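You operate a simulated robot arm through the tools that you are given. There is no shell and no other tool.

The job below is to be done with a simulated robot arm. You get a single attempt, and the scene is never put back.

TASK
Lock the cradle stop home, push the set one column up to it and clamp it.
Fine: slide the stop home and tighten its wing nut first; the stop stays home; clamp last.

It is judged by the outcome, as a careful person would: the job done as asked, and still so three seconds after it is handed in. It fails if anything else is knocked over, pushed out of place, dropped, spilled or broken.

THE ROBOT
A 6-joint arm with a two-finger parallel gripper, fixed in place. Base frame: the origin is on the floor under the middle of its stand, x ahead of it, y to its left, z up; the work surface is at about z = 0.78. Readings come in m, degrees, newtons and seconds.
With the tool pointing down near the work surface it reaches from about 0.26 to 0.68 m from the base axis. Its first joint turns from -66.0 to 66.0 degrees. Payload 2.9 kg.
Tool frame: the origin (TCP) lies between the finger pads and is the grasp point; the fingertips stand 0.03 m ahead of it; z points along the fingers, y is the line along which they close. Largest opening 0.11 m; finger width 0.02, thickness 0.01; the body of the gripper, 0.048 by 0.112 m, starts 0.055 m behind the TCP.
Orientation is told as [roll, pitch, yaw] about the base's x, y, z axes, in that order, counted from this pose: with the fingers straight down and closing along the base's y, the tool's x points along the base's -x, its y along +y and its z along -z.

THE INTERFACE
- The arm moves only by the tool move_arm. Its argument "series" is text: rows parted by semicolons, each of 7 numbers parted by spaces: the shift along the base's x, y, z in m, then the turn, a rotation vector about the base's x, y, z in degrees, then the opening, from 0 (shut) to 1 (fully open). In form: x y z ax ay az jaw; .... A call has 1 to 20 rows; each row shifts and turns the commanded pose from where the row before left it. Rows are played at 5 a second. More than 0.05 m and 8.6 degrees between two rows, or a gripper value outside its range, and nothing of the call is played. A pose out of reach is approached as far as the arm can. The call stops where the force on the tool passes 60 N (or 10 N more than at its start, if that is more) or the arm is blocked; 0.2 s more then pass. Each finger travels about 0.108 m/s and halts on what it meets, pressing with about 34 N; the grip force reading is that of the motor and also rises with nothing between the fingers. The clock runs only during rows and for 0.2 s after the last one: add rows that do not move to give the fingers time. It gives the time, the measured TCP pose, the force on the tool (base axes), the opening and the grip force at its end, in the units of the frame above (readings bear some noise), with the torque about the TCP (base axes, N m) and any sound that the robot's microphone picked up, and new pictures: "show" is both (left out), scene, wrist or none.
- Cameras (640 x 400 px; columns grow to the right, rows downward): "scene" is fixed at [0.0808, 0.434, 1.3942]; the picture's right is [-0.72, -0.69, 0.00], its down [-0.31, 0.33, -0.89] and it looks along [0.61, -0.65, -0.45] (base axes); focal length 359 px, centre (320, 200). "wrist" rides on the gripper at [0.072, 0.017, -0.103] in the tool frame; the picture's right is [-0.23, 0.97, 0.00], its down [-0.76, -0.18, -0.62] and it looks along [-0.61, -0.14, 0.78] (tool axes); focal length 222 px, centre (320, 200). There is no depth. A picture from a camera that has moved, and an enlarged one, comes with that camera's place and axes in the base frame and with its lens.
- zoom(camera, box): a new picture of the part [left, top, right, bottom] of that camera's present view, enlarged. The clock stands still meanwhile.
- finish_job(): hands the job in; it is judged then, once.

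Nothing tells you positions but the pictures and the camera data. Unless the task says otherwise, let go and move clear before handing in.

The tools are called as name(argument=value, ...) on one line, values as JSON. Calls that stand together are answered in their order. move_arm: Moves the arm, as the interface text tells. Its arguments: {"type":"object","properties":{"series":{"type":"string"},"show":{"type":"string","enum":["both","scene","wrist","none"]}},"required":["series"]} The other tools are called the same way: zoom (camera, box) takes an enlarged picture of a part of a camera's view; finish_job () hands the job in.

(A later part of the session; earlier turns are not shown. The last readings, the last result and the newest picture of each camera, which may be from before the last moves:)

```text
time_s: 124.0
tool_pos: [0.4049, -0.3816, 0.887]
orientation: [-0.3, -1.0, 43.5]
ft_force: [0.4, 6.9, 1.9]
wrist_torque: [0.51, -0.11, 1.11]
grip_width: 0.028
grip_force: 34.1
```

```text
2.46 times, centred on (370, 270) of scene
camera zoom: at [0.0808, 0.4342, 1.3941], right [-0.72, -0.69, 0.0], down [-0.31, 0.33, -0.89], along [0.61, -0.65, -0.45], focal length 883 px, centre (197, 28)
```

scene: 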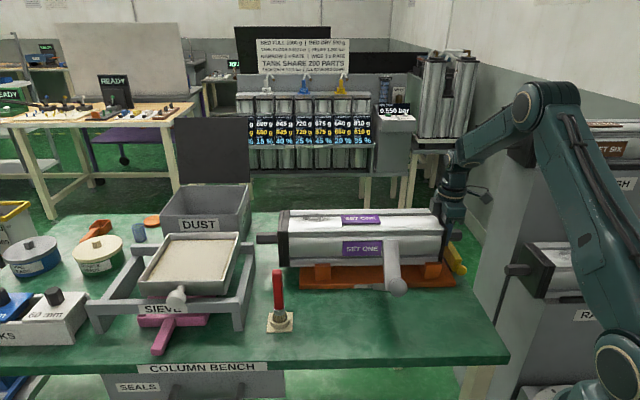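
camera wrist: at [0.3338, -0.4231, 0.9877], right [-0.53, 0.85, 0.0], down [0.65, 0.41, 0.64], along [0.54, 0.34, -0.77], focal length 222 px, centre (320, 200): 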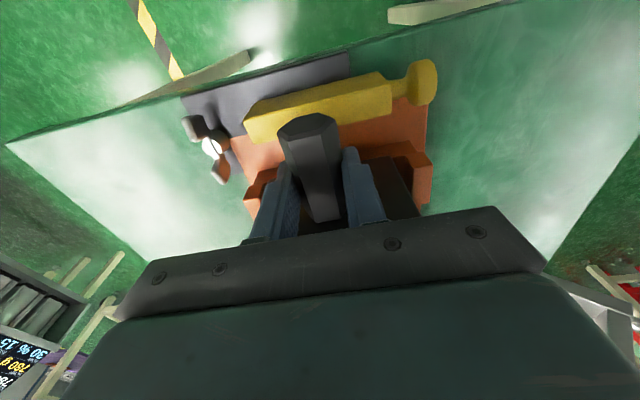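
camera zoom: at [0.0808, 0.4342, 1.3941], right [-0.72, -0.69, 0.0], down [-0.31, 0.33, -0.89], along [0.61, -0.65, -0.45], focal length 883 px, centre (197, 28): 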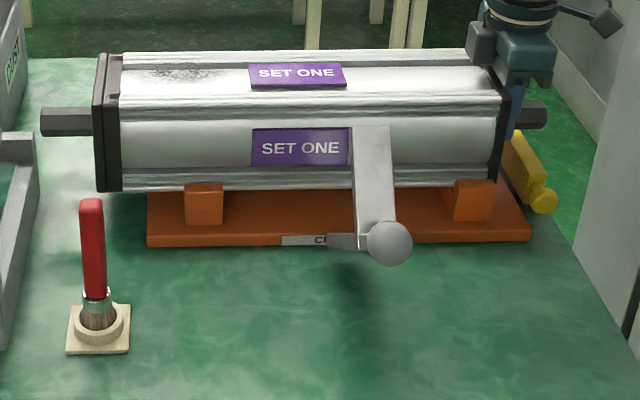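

The sieve frame is untouched, and the column is nearly straight again. I'll leave the column where it is and free the spigot. Then I'll test the nut's other direction with the finger peg, to find out which end of its travel is really the tight one.

move_arm(series="0 0 0 0 0 0 0.3; 0 0 0 0 0 0 0.5; 0 0 0 0 0 0 0.5; -0.002 -0.002 0.03 0 0 0 0.5; -0.002 -0.002 0.035 0 0 0.8 0.3; -0.004 -0.02 0 0 0 0.7 0; 0.006 -0.027 0 0 0 0 0; 0.007 -0.027 0 0 0 0 0; 0 0 0 0 0 0 0", show="wrist")

zoom(camera="wrist", box=[220, 60, 460, 240])

```text
time_s: 126.0
tool_pos: [0.4092, -0.4597, 0.9495]
orientation: [-0.1, -1.1, 44.8]
ft_force: [-1.1, 0.0, -0.4]
wrist_torque: [-0.03, -0.04, -0.04]
grip_width: 0.0002
grip_force: 34.3
camera wrist: at [0.3448, -0.4996, 1.0518], right [-0.53, 0.85, 0.0], down [0.65, 0.4, 0.64], along [0.54, 0.34, -0.77], focal length 222 px, centre (320, 200)
```

wrist: 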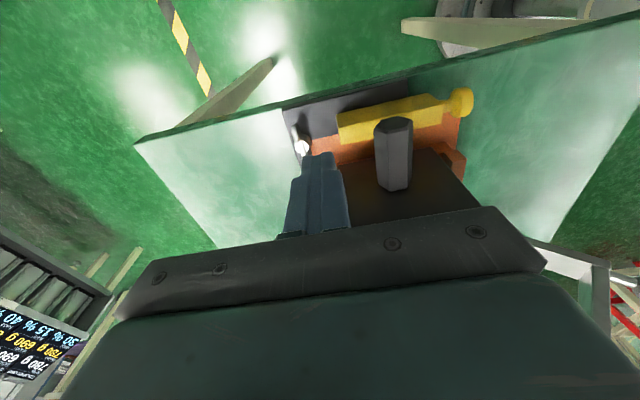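

```text
2.22 times, centred on (340, 150) of wrist
camera zoom: at [0.3448, -0.4996, 1.0518], right [-0.53, 0.85, 0.0], down [0.65, 0.4, 0.64], along [0.54, 0.34, -0.77], focal length 494 px, centre (276, 311)
```

zoom: 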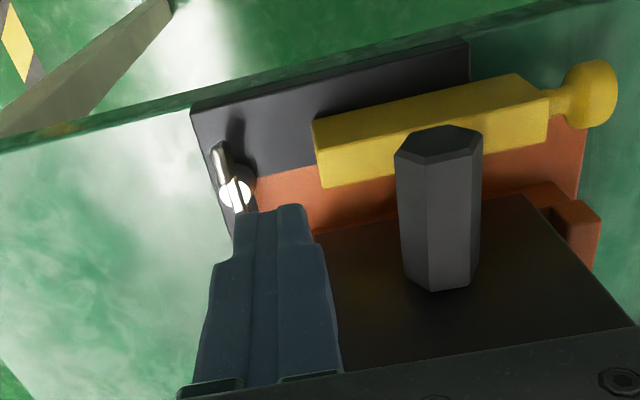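

move_arm(series="0 0 -0.04 0 0 0 0; 0 0 -0.04 0 0 0 0; 0 0 -0.031 0 0 0 0; 0 0 0 0 0 0 0", show="wrist")

zoom(camera="wrist", box=[200, 80, 420, 240])

```text
time_s: 127.0
tool_pos: [0.4106, -0.4607, 0.8395]
orientation: [-0.3, -1.1, 44.8]
ft_force: [0.4, 0.9, -0.6]
wrist_torque: [-0.01, 0.03, 0.0]
grip_width: 0.0001
grip_force: 33.6
camera wrist: at [0.3455, -0.5002, 0.9423], right [-0.53, 0.85, 0.0], down [0.65, 0.41, 0.64], along [0.54, 0.34, -0.77], focal length 222 px, centre (320, 200)
```

wrist: 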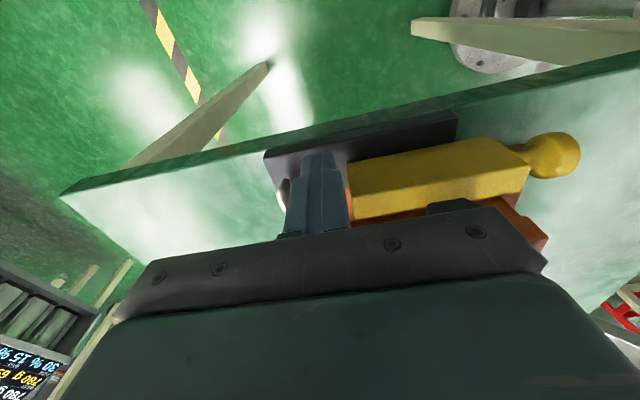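

```text
2.50 times, centred on (310, 160) of wrist
camera zoom: at [0.3455, -0.5002, 0.9423], right [-0.53, 0.85, 0.0], down [0.65, 0.41, 0.64], along [0.54, 0.34, -0.77], focal length 555 px, centre (345, 300)
```

zoom: 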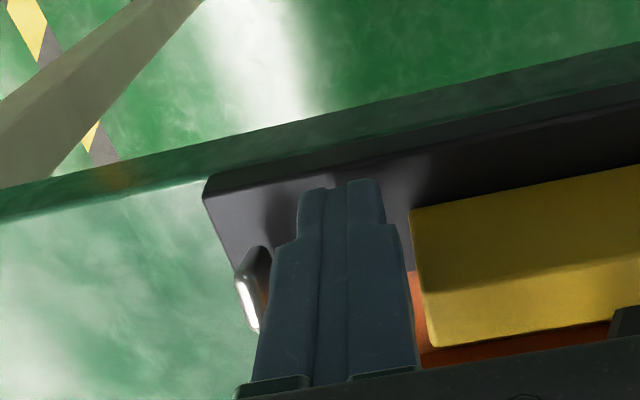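

move_arm(series="0.0169 0.0054 -0.001 0 0 0 0; 0.0004 -0.0049 0 0 0 0 0; 0.0013 -0.0047 0 0 0 0 0; 0.0021 -0.0044 0 0 0 0 0; 0.0028 -0.004 0 0 0 0 0; 0 0 0 0 0 0 0", show="wrist")

zoom(camera="wrist", box=[200, 80, 420, 240])

```text
time_s: 128.4
tool_pos: [0.4338, -0.4722, 0.8387]
orientation: [-0.3, -1.1, 44.8]
ft_force: [-0.1, 0.1, -0.1]
wrist_torque: [-0.01, 0.05, -0.05]
grip_width: 0.0
grip_force: 34.7
camera wrist: at [0.3679, -0.5118, 0.9412], right [-0.53, 0.85, 0.0], down [0.65, 0.41, 0.64], along [0.54, 0.34, -0.77], focal length 222 px, centre (320, 200)
```

wrist: 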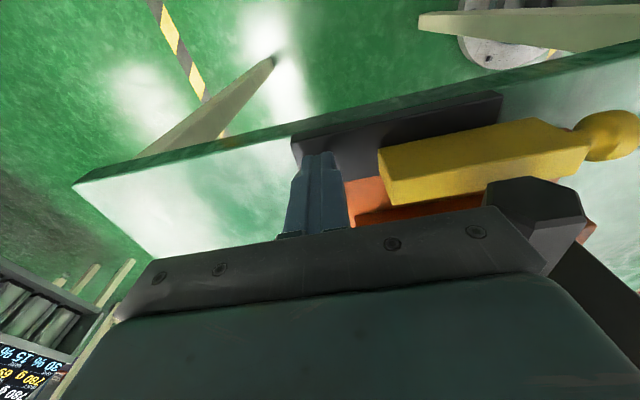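

```text
2.50 times, centred on (310, 160) of wrist
camera zoom: at [0.3679, -0.5118, 0.9412], right [-0.53, 0.85, 0.0], down [0.65, 0.41, 0.64], along [0.54, 0.34, -0.77], focal length 555 px, centre (345, 300)
```

zoom: 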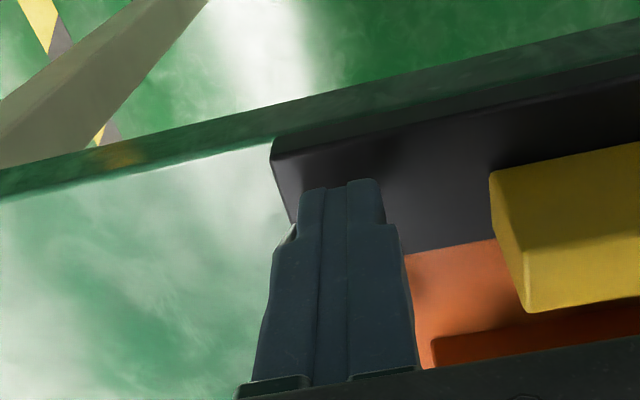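

move_arm(series="0.0034 -0.0034 0 0 0 0 0; 0.004 -0.0028 0 0 0 0 0; 0.0044 -0.0021 0 0 0 0 0; 0.0047 -0.0013 0 0 0 0 0; 0.0049 -0.0004 0 0 0 0 0; 0 0 0 0 0 0 0", show="wrist")

zoom(camera="wrist", box=[200, 80, 420, 240])

```text
time_s: 129.8
tool_pos: [0.454, -0.4821, 0.84]
orientation: [-0.3, -1.1, 44.9]
ft_force: [0.3, -0.9, -0.5]
wrist_torque: [-0.04, 0.04, -0.02]
grip_width: 0.0
grip_force: 34.3
camera wrist: at [0.3892, -0.5219, 0.9416], right [-0.53, 0.85, 0.0], down [0.65, 0.41, 0.64], along [0.54, 0.34, -0.77], focal length 222 px, centre (320, 200)
```

wrist: 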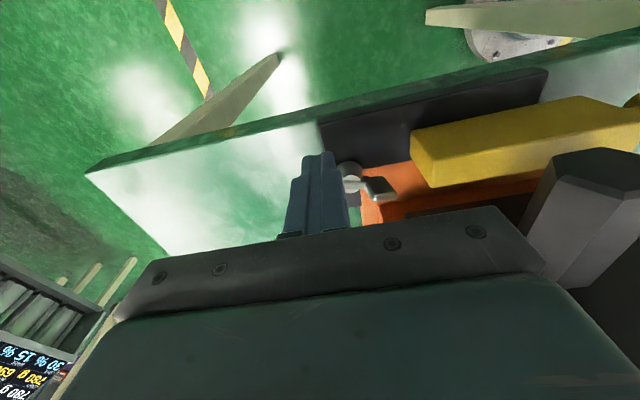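

```text
2.50 times, centred on (310, 160) of wrist
camera zoom: at [0.3892, -0.5219, 0.9416], right [-0.53, 0.85, 0.0], down [0.65, 0.41, 0.64], along [0.54, 0.34, -0.77], focal length 555 px, centre (345, 300)
```

zoom: 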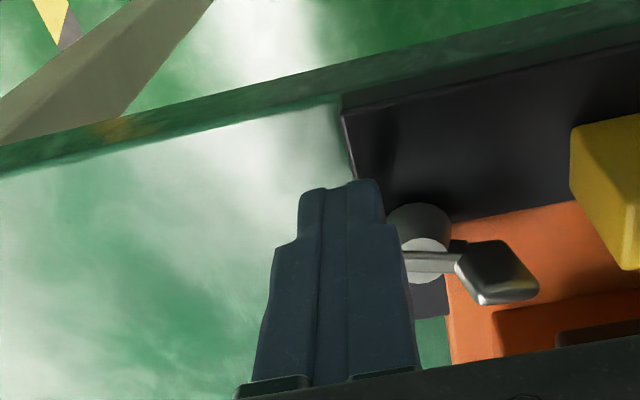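

move_arm(series="0.0049 0.0004 0 0 0 0 0; 0.0047 0.0013 0 0 0 0 0; 0.0044 0.0021 0 0 0 0 0; 0.004 0.0028 0 0 0 0 0; 0 0 0 0 0 0 0", show="wrist")

zoom(camera="wrist", box=[200, 80, 440, 240])

```text
time_s: 131.0
tool_pos: [0.472, -0.4766, 0.8388]
orientation: [-0.2, -1.1, 44.9]
ft_force: [-0.2, 0.0, 0.4]
wrist_torque: [-0.03, 0.01, 0.0]
grip_width: 0.0
grip_force: 34.2
camera wrist: at [0.407, -0.5153, 0.9411], right [-0.53, 0.85, 0.0], down [0.65, 0.41, 0.64], along [0.54, 0.34, -0.77], focal length 222 px, centre (320, 200)
```

wrist: 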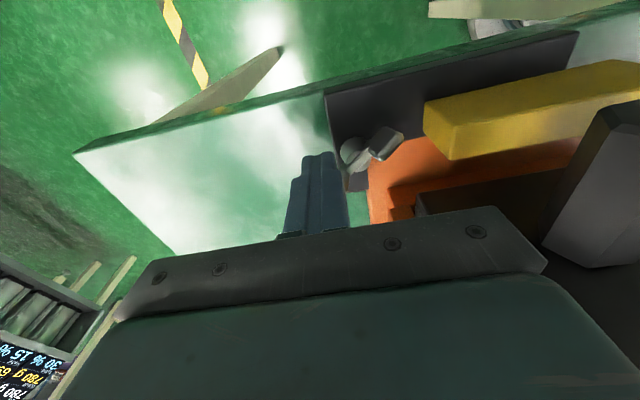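

```text
2.50 times, centred on (320, 160) of wrist
camera zoom: at [0.407, -0.5153, 0.9411], right [-0.53, 0.85, 0.0], down [0.65, 0.41, 0.64], along [0.54, 0.34, -0.77], focal length 555 px, centre (320, 300)
```

zoom: 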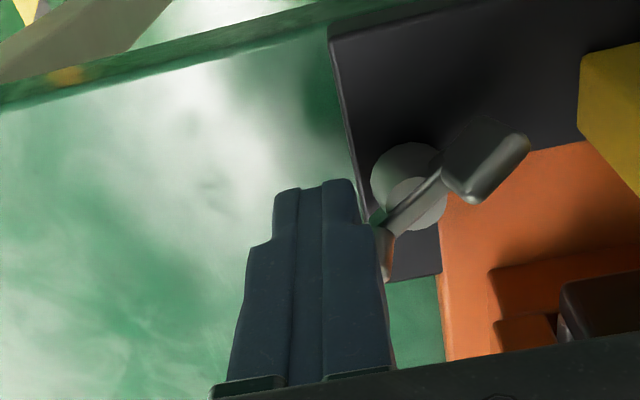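

move_arm(series="0.0034 0.0034 0 0 0 0 0; 0.0028 0.0042 0 0 0 0 0; 0 0 0 0 0 0 0", show="none")

move_arm(series="0.0021 0.0044 0 0 0 0 0; 0 0 0 0 0 0 0", show="wrist")

zoom(camera="wrist", box=[200, 60, 440, 240])

```text
time_s: 131.8
tool_pos: [0.4775, -0.4677, 0.8412]
orientation: [-0.3, -1.2, 45.0]
ft_force: [0.2, -1.5, 0.3]
wrist_torque: [-0.04, 0.04, -0.01]
grip_width: 0.0001
grip_force: 33.8
```

```text
time_s: 132.4
tool_pos: [0.4808, -0.4624, 0.8404]
orientation: [-0.1, -1.1, 44.9]
ft_force: [0.2, -0.5, 0.0]
wrist_torque: [0.01, 0.02, -0.01]
grip_width: 0.0
grip_force: 33.9
camera wrist: at [0.4154, -0.5027, 0.9417], right [-0.53, 0.85, 0.0], down [0.65, 0.41, 0.64], along [0.54, 0.34, -0.77], focal length 222 px, centre (320, 200)
```

wrist: 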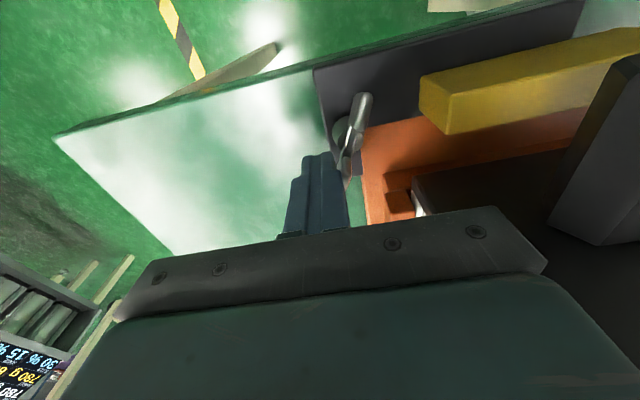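

```text
2.22 times, centred on (320, 150) of wrist
camera zoom: at [0.4154, -0.5027, 0.9417], right [-0.53, 0.85, 0.0], down [0.65, 0.41, 0.64], along [0.54, 0.34, -0.77], focal length 494 px, centre (320, 311)
```

zoom: 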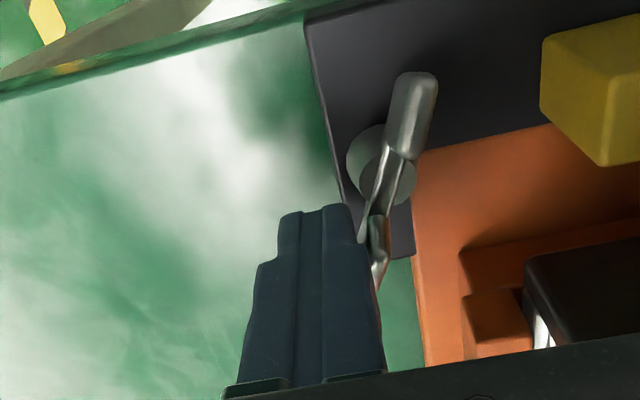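

The nut turns freely past its original angle too, so its start was not the loose end. I'll keep going counter-clockwise to find the other end of its travel, repositioning the peg for another stroke.

move_arm(series="0.004 -0.002 0 0 0 0 0; 0 0 0.025 0 0 0 0; 0 0 0.025 0 0 0 0; -0.03 0.0087 0 0 0 0 0; -0.0302 0.0087 0 0 0 0 0; 0 0 -0.025 0 0 0 0; 0 0 -0.025 0 0 0 0; 0 0 0 0 0 0 0", show="wrist")

zoom(camera="wrist", box=[200, 60, 440, 240])

```text
time_s: 134.2
tool_pos: [0.4231, -0.4473, 0.8397]
orientation: [-0.2, -1.1, 45.0]
ft_force: [-0.1, -0.1, -0.7]
wrist_torque: [0.02, 0.03, 0.0]
grip_width: 0.0
grip_force: 33.7
camera wrist: at [0.3585, -0.4873, 0.9424], right [-0.53, 0.85, 0.0], down [0.65, 0.41, 0.64], along [0.54, 0.34, -0.77], focal length 222 px, centre (320, 200)
```

wrist: 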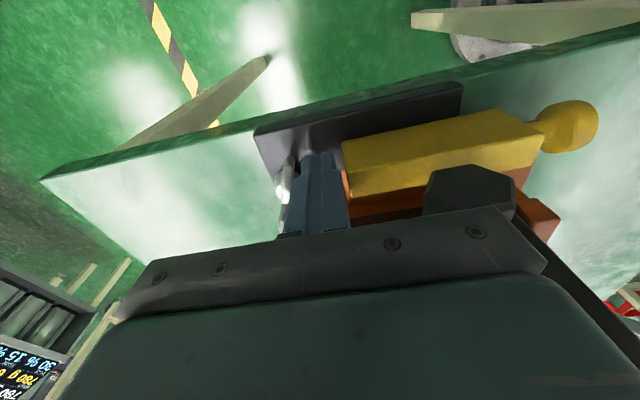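

```text
2.22 times, centred on (320, 150) of wrist
camera zoom: at [0.3585, -0.4873, 0.9424], right [-0.53, 0.85, 0.0], down [0.65, 0.41, 0.64], along [0.54, 0.34, -0.77], focal length 494 px, centre (320, 311)
```

zoom: 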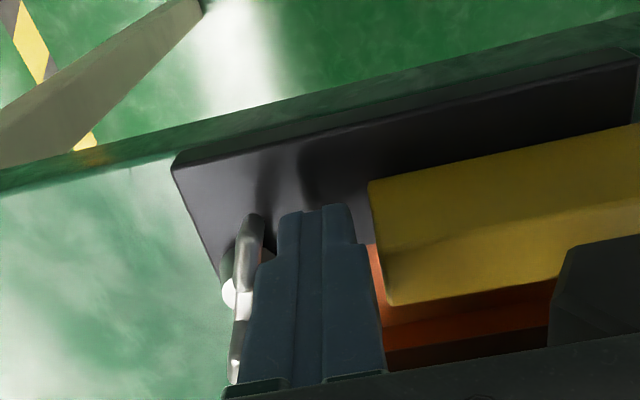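

move_arm(series="0.003 -0.0059 0 0 0 0 0; 0 -0.0048 0 0 0 0 0; 0.0009 -0.0048 0 0 0 0 0; 0.0016 -0.0046 0 0 0 0 0; 0 0 0 0 0 0 0", show="none")

move_arm(series="0.0025 -0.0043 0 0 0 0 0; 0.0031 -0.0037 0 0 0 0 0; 0.0037 -0.0031 0 0 0 0 0; 0 0 0 0 0 0 0", show="wrist")

zoom(camera="wrist", box=[200, 60, 440, 240])

```text
time_s: 135.4
tool_pos: [0.4292, -0.4688, 0.8388]
orientation: [-0.4, -1.2, 44.8]
ft_force: [-0.8, 1.0, 0.6]
wrist_torque: [0.04, -0.01, 0.02]
grip_width: 0.0
grip_force: 34.4
```

```text
time_s: 136.4
tool_pos: [0.4372, -0.4783, 0.8387]
orientation: [-0.2, -1.0, 44.9]
ft_force: [-0.6, -1.2, -1.1]
wrist_torque: [0.01, 0.05, -0.03]
grip_width: 0.0002
grip_force: 34.0
camera wrist: at [0.3735, -0.5191, 0.9408], right [-0.53, 0.85, 0.0], down [0.65, 0.4, 0.64], along [0.54, 0.34, -0.77], focal length 222 px, centre (320, 200)
```

wrist: 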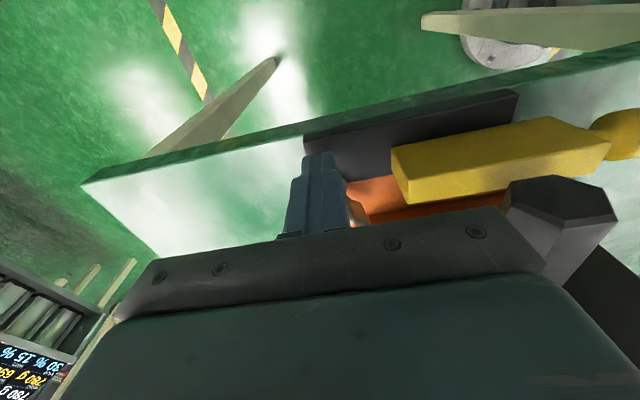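

```text
2.22 times, centred on (320, 150) of wrist
camera zoom: at [0.3735, -0.5191, 0.9408], right [-0.53, 0.85, 0.0], down [0.65, 0.4, 0.64], along [0.54, 0.34, -0.77], focal length 494 px, centre (320, 311)
```

zoom: 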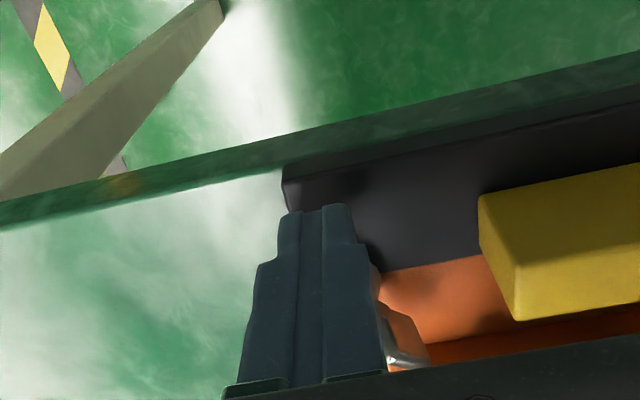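

move_arm(series="0.0043 -0.0025 0 0 0 0 0; 0.0046 -0.0016 0 0 0 0 0; 0.0048 -0.0009 0 0 0 0 0; 0.0048 0 0 0 0 0 0; 0 0 0 0 0 0 0", show="none")

move_arm(series="0.0048 0.0009 0 0 0 0 0; 0.0046 0.0016 0 0 0 0 0; 0.0043 0.0025 0 0 0 0 0; 0 0 0 0 0 0 0", show="wrist")

zoom(camera="wrist", box=[200, 60, 440, 240])

```text
time_s: 137.6
tool_pos: [0.4577, -0.4846, 0.8381]
orientation: [-0.2, -1.1, 44.9]
ft_force: [0.2, -0.2, 0.0]
wrist_torque: [-0.01, 0.04, 0.0]
grip_width: 0.0
grip_force: 34.5
```

```text
time_s: 138.6
tool_pos: [0.4721, -0.4805, 0.8393]
orientation: [-0.2, -1.1, 44.9]
ft_force: [-0.2, 0.6, 0.0]
wrist_torque: [-0.01, 0.03, 0.02]
grip_width: 0.0
grip_force: 34.1
camera wrist: at [0.4064, -0.5191, 0.9413], right [-0.53, 0.85, 0.0], down [0.65, 0.41, 0.64], along [0.54, 0.34, -0.77], focal length 222 px, centre (320, 200)
```

wrist: 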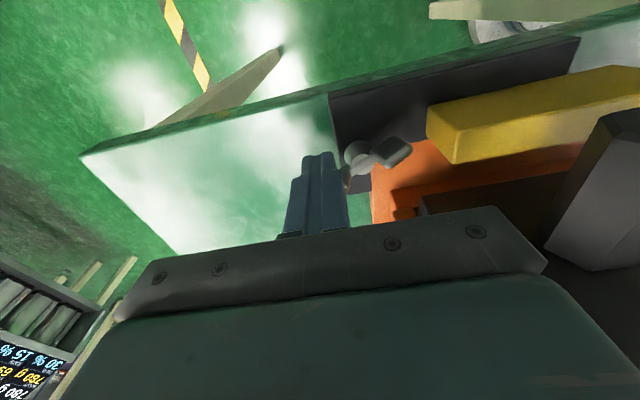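

```text
2.22 times, centred on (320, 150) of wrist
camera zoom: at [0.4064, -0.5191, 0.9413], right [-0.53, 0.85, 0.0], down [0.65, 0.41, 0.64], along [0.54, 0.34, -0.77], focal length 494 px, centre (320, 311)
```

zoom: 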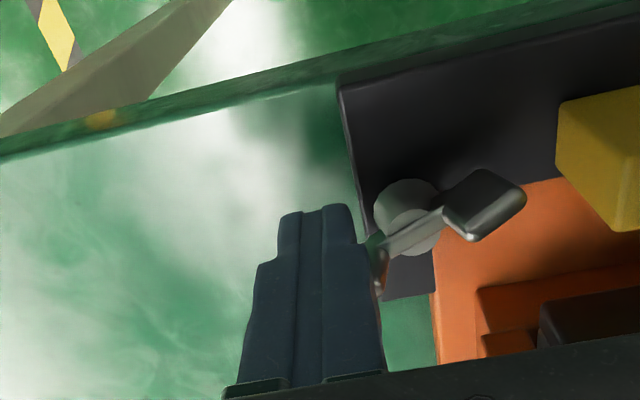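

Counter-clockwise it turns freely for nearly 300° with no end, so clockwise is indeed tightening: earlier it had only just seated and needs more torque. I'll wind it back clockwise with the peg and then bear down harder at the end.

move_arm(series="0.003 -0.001 0 0 0 0 0; 0 0 0.025 0 0 0 0; 0 0 0.025 0 0 0 0; -0.0245 0.007 0 0 0 0 0; -0.0248 0.0072 0 0 0 0 0; 0 0 -0.025 0 0 0 0; 0 0 -0.025 0 0 0 0; 0 0 0 0 0 0 0", show="wrist")

zoom(camera="wrist", box=[200, 60, 440, 240])

```text
time_s: 140.4
tool_pos: [0.4268, -0.466, 0.8394]
orientation: [-0.1, -1.1, 44.9]
ft_force: [-0.5, 0.2, -0.2]
wrist_torque: [0.02, 0.0, -0.01]
grip_width: 0.0001
grip_force: 33.7
camera wrist: at [0.361, -0.5045, 0.9408], right [-0.53, 0.85, 0.0], down [0.65, 0.41, 0.64], along [0.54, 0.34, -0.77], focal length 222 px, centre (320, 200)
```

wrist: 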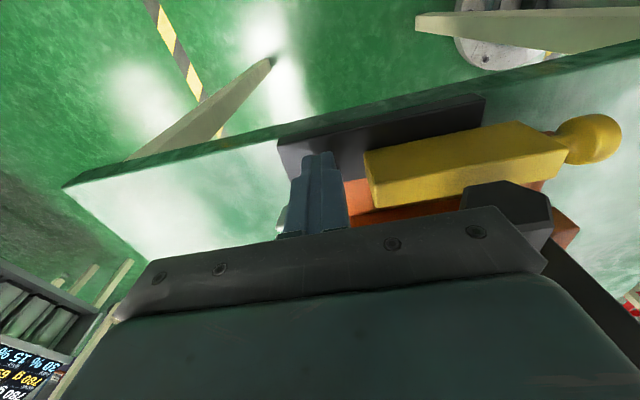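

```text
2.22 times, centred on (320, 150) of wrist
camera zoom: at [0.361, -0.5045, 0.9408], right [-0.53, 0.85, 0.0], down [0.65, 0.41, 0.64], along [0.54, 0.34, -0.77], focal length 494 px, centre (320, 311)
```

zoom: 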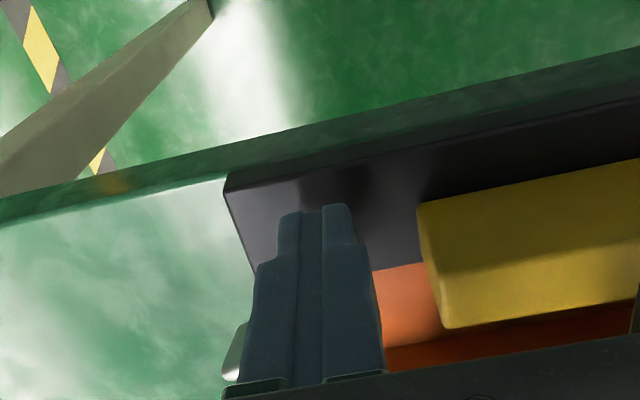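

move_arm(series="0.0012 0.0035 0 0 0 0 0; -0.0009 0.0048 0 0 0 0 0; 0 0.0048 0 0 0 0 0; 0.0009 0.0048 0 0 0 0 0; 0.001 0.0033 0 0 0 0 0; 0 0 0 0 0 0 0", show="wrist")

zoom(camera="wrist", box=[200, 60, 440, 240])

```text
time_s: 141.8
tool_pos: [0.4259, -0.4459, 0.8396]
orientation: [-0.4, -1.2, 44.8]
ft_force: [-6.4, -5.2, 1.2]
wrist_torque: [0.35, -0.31, 0.1]
grip_width: 0.0
grip_force: 34.4
camera wrist: at [0.3616, -0.4847, 0.9414], right [-0.53, 0.85, 0.0], down [0.65, 0.4, 0.64], along [0.54, 0.34, -0.77], focal length 222 px, centre (320, 200)
```

wrist: 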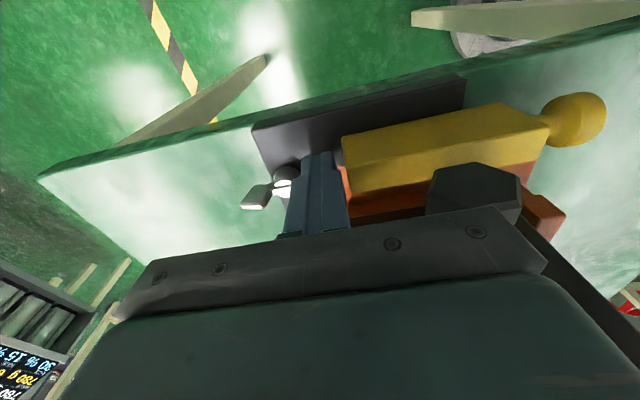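

```text
2.22 times, centred on (320, 150) of wrist
camera zoom: at [0.3616, -0.4847, 0.9414], right [-0.53, 0.85, 0.0], down [0.65, 0.4, 0.64], along [0.54, 0.34, -0.77], focal length 494 px, centre (320, 311)
```

zoom: 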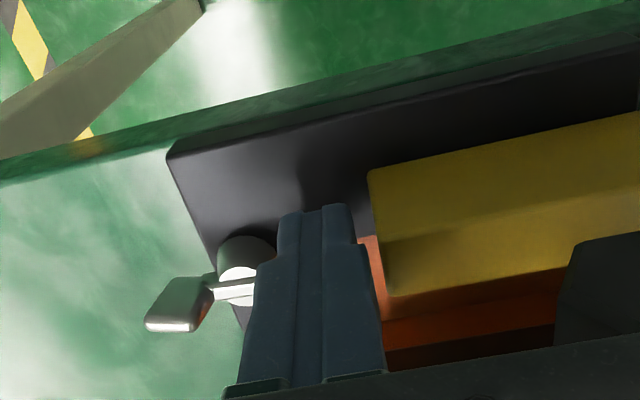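

move_arm(series="-0.003 -0.003 0 0 0 0 0; 0 0 0.03 0 0 0 0; 0 0 0.025 0 0 0 0; 0.032 -0.006 0 0 0 0 0; 0.0331 -0.0061 0 0 0 0 0; 0 0 -0.03 0 0 0 0; 0 0 -0.025 0 0 0 0; 0 0 0 0 0 0 0", show="wrist")

zoom(camera="wrist", box=[200, 60, 440, 240])

```text
time_s: 143.6
tool_pos: [0.4872, -0.4612, 0.8402]
orientation: [-0.2, -1.1, 44.8]
ft_force: [1.2, 0.1, 0.4]
wrist_torque: [0.01, 0.01, 0.03]
grip_width: 0.0
grip_force: 34.0
camera wrist: at [0.4219, -0.4998, 0.9419], right [-0.53, 0.85, 0.0], down [0.65, 0.41, 0.64], along [0.54, 0.34, -0.77], focal length 222 px, centre (320, 200)
```

wrist: 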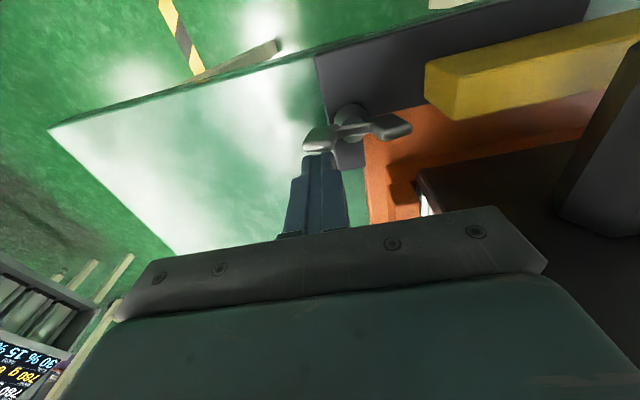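

```text
2.22 times, centred on (320, 150) of wrist
camera zoom: at [0.4219, -0.4998, 0.9419], right [-0.53, 0.85, 0.0], down [0.65, 0.41, 0.64], along [0.54, 0.34, -0.77], focal length 494 px, centre (320, 311)
```

zoom: 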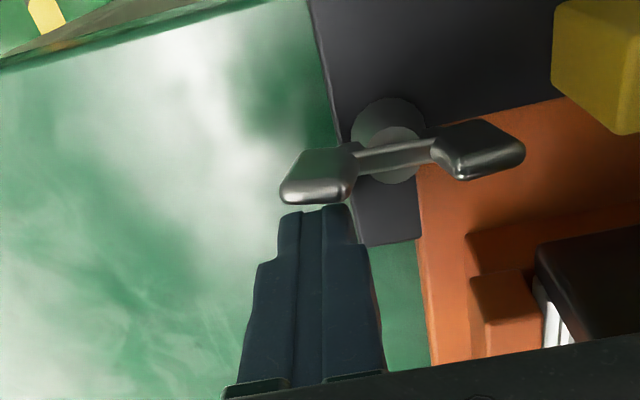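

The peg is on the right side of the wing. Now a long clockwise stroke, nearly half a turn.

move_arm(series="-0.0062 -0.0039 0 0 0 0 0; -0.0021 -0.0044 0 0 0 0 0; -0.0028 -0.004 0 0 0 0 0; -0.0034 -0.0034 0 0 0 0 0; -0.004 -0.0028 0 0 0 0 0; -0.0044 -0.0021 0 0 0 0 0; -0.0047 -0.0013 0 0 0 0 0; -0.0049 -0.0004 0 0 0 0 0; -0.0049 0.0004 0 0 0 0 0; -0.0047 0.0013 0 0 0 0 0; -0.0044 0.0021 0 0 0 0 0; -0.004 0.0028 0 0 0 0 0; -0.0034 0.0034 0 0 0 0 0; -0.0028 0.004 0 0 0 0 0; -0.0021 0.0044 0 0 0 0 0; -0.0013 0.0047 0 0 0 0 0; -0.0004 0.0049 0 0 0 0 0; -0.0006 0.0025 0 0 0 0 0; 0 0 0 0 0 0 0", show="wrist")

zoom(camera="wrist", box=[200, 60, 440, 240])

```text
time_s: 147.6
tool_pos: [0.4277, -0.4514, 0.8391]
orientation: [-0.2, -1.0, 44.9]
ft_force: [-0.8, 0.1, -0.3]
wrist_torque: [-0.01, 0.01, 0.05]
grip_width: 0.0
grip_force: 34.2
camera wrist: at [0.3626, -0.4913, 0.9419], right [-0.53, 0.85, 0.0], down [0.65, 0.4, 0.64], along [0.54, 0.34, -0.77], focal length 222 px, centre (320, 200)
```

wrist: 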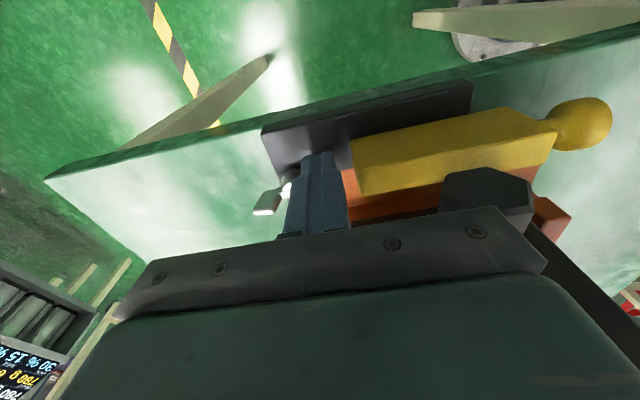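

```text
2.22 times, centred on (320, 150) of wrist
camera zoom: at [0.3626, -0.4913, 0.9419], right [-0.53, 0.85, 0.0], down [0.65, 0.4, 0.64], along [0.54, 0.34, -0.77], focal length 494 px, centre (320, 311)
```

zoom: 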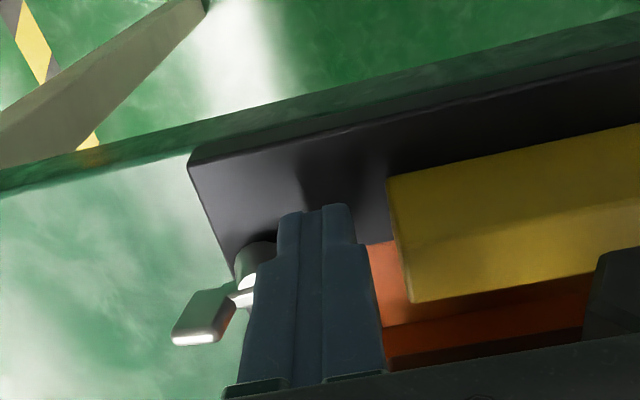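

move_arm(series="-0.003 -0.003 0 0 0 0 0; 0 0 0.03 0 0 0 0; 0 0 0.025 0 0 0 0; 0.032 -0.001 0 0 0 0 0; 0.0318 -0.0006 0 0 0 0 0; 0 0 -0.03 0 0 0 0; 0 0 -0.025 0 0 0 0; 0 0 0 0 0 0 0", show="wrist")

zoom(camera="wrist", box=[200, 60, 440, 240])

```text
time_s: 149.4
tool_pos: [0.4882, -0.4563, 0.8369]
orientation: [-0.3, -1.1, 44.9]
ft_force: [-0.2, -0.3, 0.5]
wrist_torque: [0.02, 0.02, -0.02]
grip_width: 0.0
grip_force: 33.6
camera wrist: at [0.4231, -0.4967, 0.9394], right [-0.53, 0.85, 0.0], down [0.65, 0.41, 0.64], along [0.54, 0.34, -0.77], focal length 222 px, centre (320, 200)
```

wrist: 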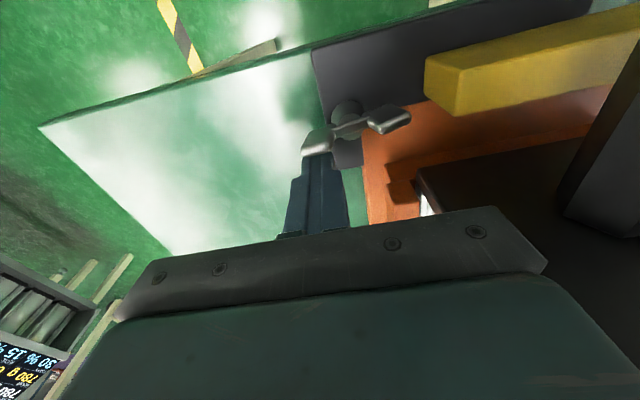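

```text
2.22 times, centred on (320, 150) of wrist
camera zoom: at [0.4231, -0.4967, 0.9394], right [-0.53, 0.85, 0.0], down [0.65, 0.41, 0.64], along [0.54, 0.34, -0.77], focal length 494 px, centre (320, 311)
```

zoom: 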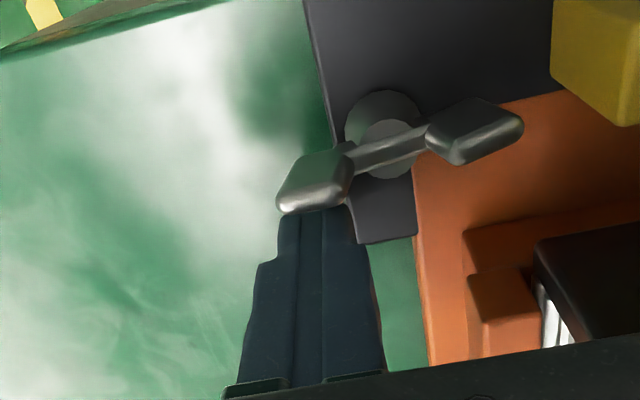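

move_arm(series="-0.0054 -0.0043 0 0 0 0 0; -0.0013 -0.0047 0 0 0 0 0; -0.0021 -0.0044 0 0 0 0 0; -0.0028 -0.004 0 0 0 0 0; -0.0034 -0.0034 0 0 0 0 0; -0.004 -0.0028 0 0 0 0 0; -0.0044 -0.0021 0 0 0 0 0; -0.0047 -0.0013 0 0 0 0 0; 0 0 0 0 0 0 0", show="wrist")

zoom(camera="wrist", box=[200, 60, 440, 240])

```text
time_s: 151.4
tool_pos: [0.4597, -0.4838, 0.8402]
orientation: [-0.1, -1.2, 44.8]
ft_force: [-0.7, 0.6, 0.7]
wrist_torque: [0.01, -0.02, 0.01]
grip_width: 0.0
grip_force: 34.3
camera wrist: at [0.3944, -0.5233, 0.9418], right [-0.53, 0.85, 0.0], down [0.65, 0.4, 0.64], along [0.54, 0.34, -0.77], focal length 222 px, centre (320, 200)
```

wrist: 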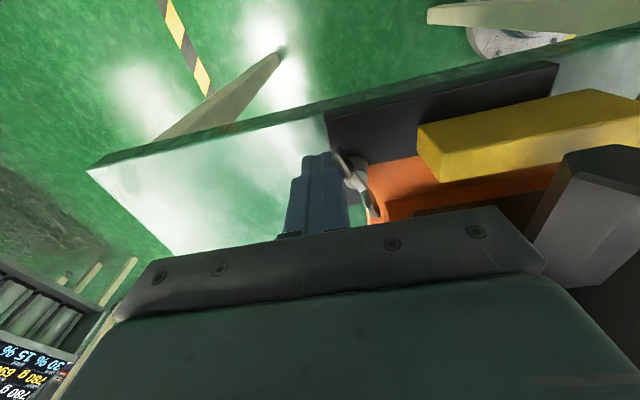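

```text
2.22 times, centred on (320, 150) of wrist
camera zoom: at [0.3944, -0.5233, 0.9418], right [-0.53, 0.85, 0.0], down [0.65, 0.4, 0.64], along [0.54, 0.34, -0.77], focal length 494 px, centre (320, 311)
```

zoom: 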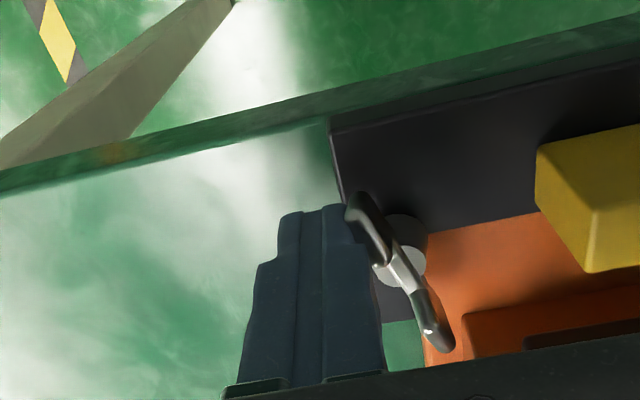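

move_arm(series="-0.0049 -0.0014 0 0 0 0 0; -0.0035 0.0002 0 0 0 0 0; 0 0 0 0 0 0 0", show="none")

move_arm(series="-0.0025 0.0006 0 0 0 0 0; 0 0 0 0 0 0 0", show="none")

```text
time_s: 152.2
tool_pos: [0.4515, -0.4857, 0.8407]
orientation: [-0.2, -1.1, 45.0]
ft_force: [0.6, 1.0, 1.1]
wrist_torque: [0.02, 0.0, 0.01]
grip_width: 0.0001
grip_force: 34.1
```

```text
time_s: 152.8
tool_pos: [0.4492, -0.4856, 0.8391]
orientation: [-0.2, -1.1, 44.9]
ft_force: [-0.2, -0.6, -0.5]
wrist_torque: [0.03, -0.03, 0.02]
grip_width: 0.0
grip_force: 33.3
```

move_arm(series="-0.0015 0.0015 0 0 0 0 0; 0 0 0 0 0 0 0", show="none")

move_arm(series="-0.0015 0.0015 0 0 0 0 0; 0 0 0 0 0 0 0", show="wrist")

zoom(camera="wrist", box=[200, 60, 440, 240])

```text
time_s: 153.4
tool_pos: [0.4471, -0.4826, 0.8391]
orientation: [-0.3, -1.1, 44.9]
ft_force: [0.1, 0.7, 0.0]
wrist_torque: [0.04, 0.0, -0.02]
grip_width: 0.0
grip_force: 34.0
```

```text
time_s: 154.0
tool_pos: [0.4469, -0.4828, 0.8398]
orientation: [-0.3, -1.1, 44.9]
ft_force: [8.3, -9.5, -2.4]
wrist_torque: [-0.1, -0.11, -0.1]
grip_width: 0.0002
grip_force: 33.6
camera wrist: at [0.3821, -0.5218, 0.9416], right [-0.53, 0.85, 0.0], down [0.65, 0.41, 0.64], along [0.54, 0.33, -0.77], focal length 222 px, centre (320, 200)
```

wrist: 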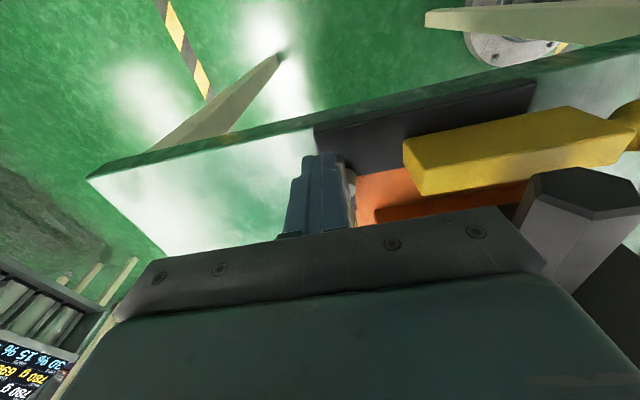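

```text
2.22 times, centred on (320, 150) of wrist
camera zoom: at [0.3821, -0.5218, 0.9416], right [-0.53, 0.85, 0.0], down [0.65, 0.41, 0.64], along [0.54, 0.33, -0.77], focal length 494 px, centre (320, 311)
```

zoom: 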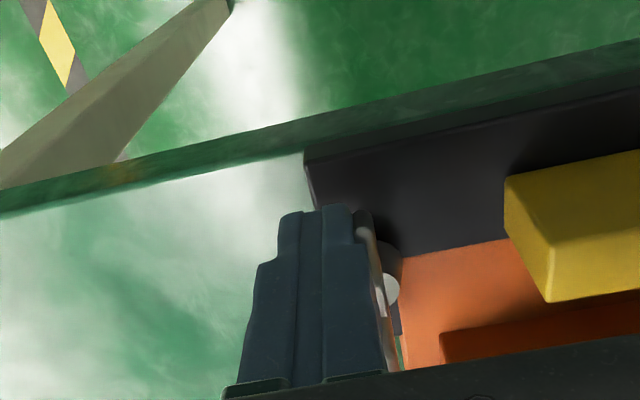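

It has seated again (13 N at the wing). Now I'll lean harder, step by step, and watch whether the wing gives.

move_arm(series="-0.0015 0.0015 0 0 0 0 0; 0 0 0 0 0 0 0", show="none")

move_arm(series="-0.0015 0.0015 0 0 0 0 0; 0 0 0 0 0 0 0", show="none")

move_arm(series="-0.0012 0.0012 0 0 0 0 0; 0 0 0 0 0 0 0", show="none")

```text
time_s: 154.6
tool_pos: [0.4475, -0.4812, 0.8424]
orientation: [-0.9, -1.2, 44.9]
ft_force: [20.9, -23.9, -3.1]
wrist_torque: [-0.28, -0.19, -0.25]
grip_width: 0.0001
grip_force: 33.9
```

```text
time_s: 155.2
tool_pos: [0.4466, -0.482, 0.8395]
orientation: [-1.3, -1.1, 44.8]
ft_force: [26.6, -35.0, -10.8]
wrist_torque: [-0.49, -0.26, -0.35]
grip_width: 0.0
grip_force: 34.1
```

```text
time_s: 155.8
tool_pos: [0.4472, -0.4821, 0.8399]
orientation: [-1.4, -1.2, 44.8]
ft_force: [30.9, -40.0, -11.2]
wrist_torque: [-0.6, -0.3, -0.44]
grip_width: 0.0
grip_force: 33.9
```

At 50 N the wing does not budge, so the nut is hard against its seat with the stop at home this time. I'll ease off, then go to the knob and test whether the stop now holds.

move_arm(series="0.003 -0.003 0 0 0 0 0; 0.003 -0.003 0 0 0 0 0; 0 0 0.03 0 0 0 0; 0 0 0.03 0 0 0 0; -0.02 0 0.03 0 0 0 0.2; -0.02 0.005 0.015 0 0 0 0.5; 0 0 0 0 0 0 0.5", show="wrist")

zoom(camera="wrist", box=[220, 40, 460, 220])

zoom(camera="scene", box=[420, 220, 480, 290])

```text
time_s: 157.4
tool_pos: [0.4081, -0.4782, 0.9429]
orientation: [-0.1, -1.0, 44.8]
ft_force: [-0.2, -0.9, 0.4]
wrist_torque: [-0.04, 0.0, 0.0]
grip_width: 0.0551
grip_force: 0.2
camera wrist: at [0.343, -0.5173, 1.0455], right [-0.53, 0.85, 0.0], down [0.65, 0.41, 0.64], along [0.54, 0.34, -0.77], focal length 222 px, centre (320, 200)
```

wrist: 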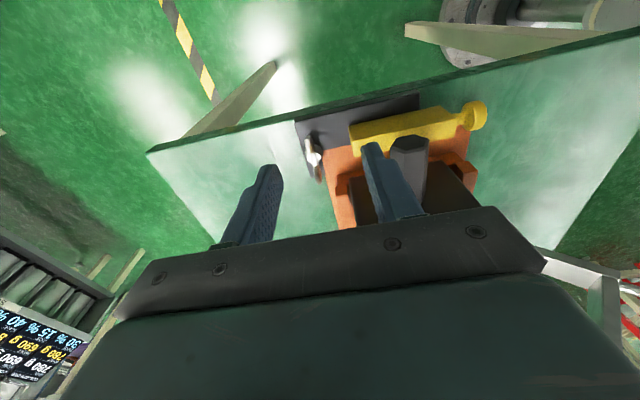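

```text
2.22 times, centred on (340, 130) of wrist
camera zoom: at [0.343, -0.5173, 1.0455], right [-0.53, 0.85, 0.0], down [0.65, 0.41, 0.64], along [0.54, 0.34, -0.77], focal length 494 px, centre (276, 356)
```

zoom: 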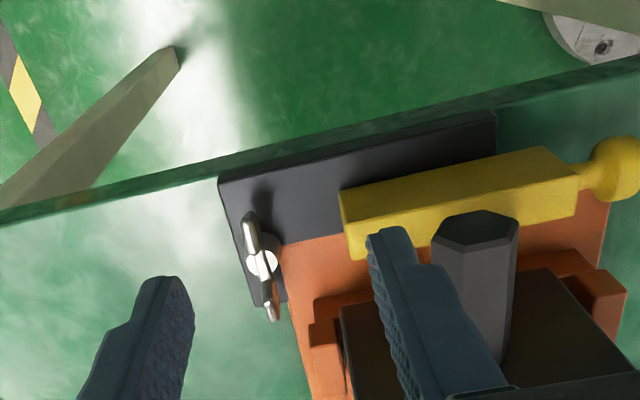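

```text
5.71 times, centred on (450, 255) of scene
camera zoom: at [0.0808, 0.4341, 1.3942], right [-0.72, -0.69, 0.0], down [-0.31, 0.33, -0.89], along [0.61, -0.65, -0.45], focal length 2050 px, centre (-423, -114)
```

zoom: 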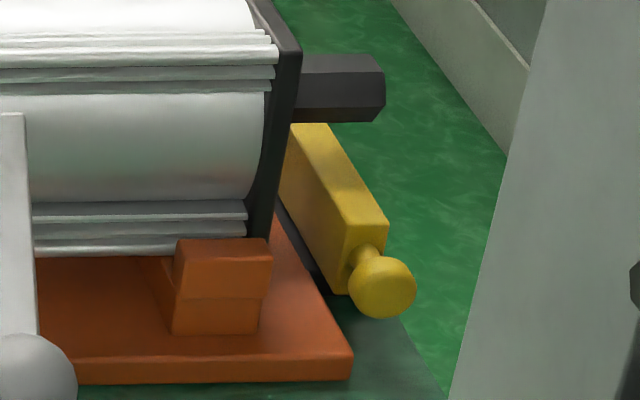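

move_arm(series="-0.0101 0.0139 0.0038 0 0 -8.2 0.5; -0.0101 0.0139 0.0038 0 0 -8.2 0.5; -0.0101 0.0139 0.0038 0 0 -8.2 0.5; -0.0101 0.0139 0.0038 0 0 -8.2 0.5; -0.0101 0.0139 0.0038 0 0 -8.2 0.5; -0.0101 0.0139 0.0038 0 0 -8.2 0.5; -0.0101 0.0139 0.0038 0 0 -8.2 0.5; -0.0101 0.0139 0.0038 0 0 -8.2 0.5; -0.0101 0.0139 0.0038 0 0 -8.2 0.5; -0.0101 0.0139 0.0038 0 0 -8.2 0.5; -0.0101 0.0139 0.0038 0 0 -8.0 0.5; 0 0 -0.01 -4.5 -4.5 0 0.5; 0 0 -0.01 -4.5 -4.5 0 0.5; 0 0 -0.01 -4.4 -4.4 0 0.5; 0 0 0 0 0 0 0.5", show="none")

```text
time_s: 160.6
tool_pos: [0.2972, -0.3259, 0.9567]
orientation: [-0.2, -20.1, -45.1]
ft_force: [0.1, 1.2, 1.0]
wrist_torque: [0.02, -0.02, 0.01]
grip_width: 0.0551
grip_force: 0.1
```

move_arm(series="0.00745 -0.0047 -0.0312 0 0 0 0.5; 0.00745 -0.0047 -0.0312 0 0 0 0.5; 0.00745 -0.0047 -0.0312 0 0 0 0.5; 0.00745 -0.0047 -0.0311 0 0 0 0.5; 0 0 0 0 0 0 0.5; 0 0 0 0 0 0 0.3; 0 0 0 0 0 0 0.1; 0 0 0 0 0 0 0.1; 0 0 0 0 0 0 0.1", show="wrist")

zoom(camera="wrist", box=[230, 90, 430, 230])

```text
time_s: 162.6
tool_pos: [0.3256, -0.3436, 0.8303]
orientation: [-0.5, -20.1, -45.2]
ft_force: [-11.4, -21.1, -10.3]
wrist_torque: [-0.24, -0.3, -0.22]
grip_width: 0.0273
grip_force: 45.0
camera wrist: at [0.2656, -0.2572, 0.9028], right [0.84, 0.53, 0.07], down [0.23, -0.48, 0.85], along [0.48, -0.7, -0.53], focal length 222 px, centre (320, 200)
```

wrist: 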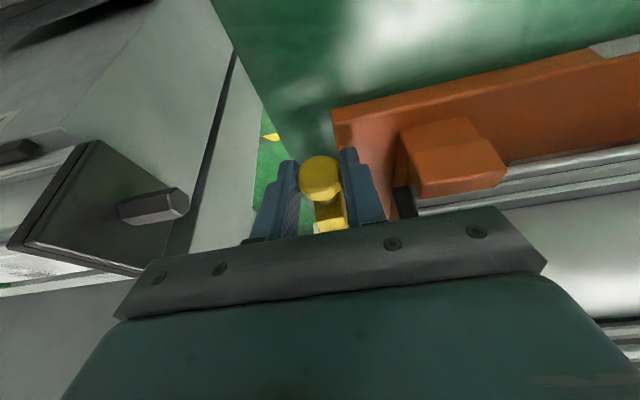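

```text
2.86 times, centred on (330, 160) of wrist
camera zoom: at [0.2656, -0.2572, 0.9028], right [0.84, 0.53, 0.07], down [0.23, -0.48, 0.85], along [0.48, -0.7, -0.53], focal length 635 px, centre (291, 314)
```

zoom: 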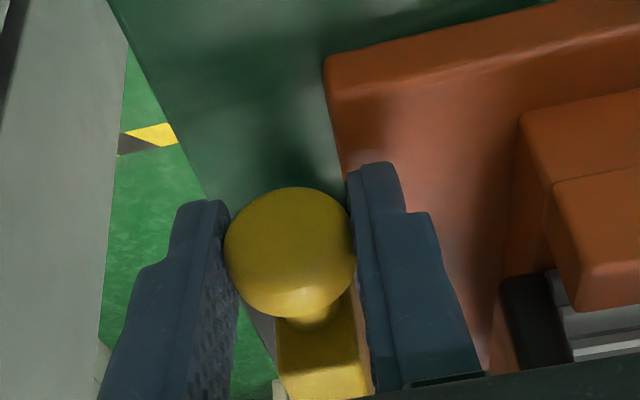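

move_arm(series="-0.0011 -0.0011 0 0 0 0 0.1; -0.0011 -0.0011 0 0 0 0 0.1; 0 0 0 0 0 0 0.1", show="none")

move_arm(series="-0.0011 -0.0011 0 0 0 0 0.1; 0 0 0 0 0 0 0.1", show="none")

move_arm(series="-0.0011 -0.0011 0 0 0 0 0.1; 0 0 0 0 0 0 0.1", show="none")

```text
time_s: 163.4
tool_pos: [0.3261, -0.343, 0.8313]
orientation: [-0.1, -19.8, -45.0]
ft_force: [2.7, -4.0, -18.6]
wrist_torque: [-0.45, -0.3, 0.09]
grip_width: 0.0274
grip_force: 44.4
```

```text
time_s: 164.0
tool_pos: [0.3238, -0.3455, 0.8312]
orientation: [-0.2, -20.0, -45.2]
ft_force: [4.5, -3.1, -24.3]
wrist_torque: [-0.02, -0.04, 0.19]
grip_width: 0.0274
grip_force: 44.7
```

```text
time_s: 164.6
tool_pos: [0.323, -0.3472, 0.8311]
orientation: [-0.2, -19.9, -45.2]
ft_force: [4.7, -3.0, -30.1]
wrist_torque: [-0.01, 0.0, 0.01]
grip_width: 0.0272
grip_force: 45.2
```

Even with the nut hard against its clockwise seat, the stop slides out freely with about 1 N. So in this mechanism clockwise cannot be the clamping direction. I'll put the stop home again, then wind the nut fully the other way and test that.

move_arm(series="0.0011 0.0011 0 0 0 0 0.1; 0.0011 0.0011 0 0 0 0 0.1; 0.0011 0.0011 0 0 0 0 0.1; 0.0011 0.0011 0 0 0 0 0.1; 0.0011 0.0011 0 0 0 0 0.1; 0 0 0 0 0 0 0.1", show="none")

move_arm(series="0 0 0 0 0 0 0.3; 0 0 0 0 0 0 0.5; 0 0 0 0 0 0 0.5; -0.007 0.007 0.022 0 0 0 0.5; -0.009 0.009 0.03 0 0 0 0.5; -0.009 0.009 0.035 0 0 0 0.5; 0 0 0.02 4.74 4.74 0 0.4; 0 0 0.02 4.74 4.74 0 0.2; 0 0 0.02 4.0 4.0 0 0; 0 0 0 0 0 0 0", show="none")

zoom(camera="scene", box=[420, 220, 480, 290])

```text
time_s: 166.0
tool_pos: [0.326, -0.344, 0.8317]
orientation: [-0.6, -19.8, -45.3]
ft_force: [-20.9, -9.6, -21.3]
wrist_torque: [0.2, 0.21, -0.17]
grip_width: 0.0274
grip_force: 45.1
```

```text
time_s: 168.2
tool_pos: [0.3026, -0.3177, 0.9802]
orientation: [-0.3, -0.8, -45.1]
ft_force: [0.2, 0.1, 0.6]
wrist_torque: [0.01, -0.01, 0.0]
grip_width: 0.0
grip_force: 34.4
```

```text
5.71 times, centred on (450, 255) of scene
camera zoom: at [0.0808, 0.434, 1.3942], right [-0.72, -0.69, 0.0], down [-0.31, 0.33, -0.89], along [0.61, -0.65, -0.45], focal length 2050 px, centre (-423, -114)
```

zoom: 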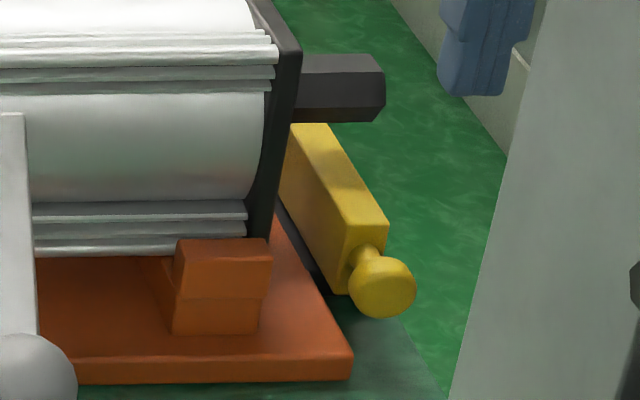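

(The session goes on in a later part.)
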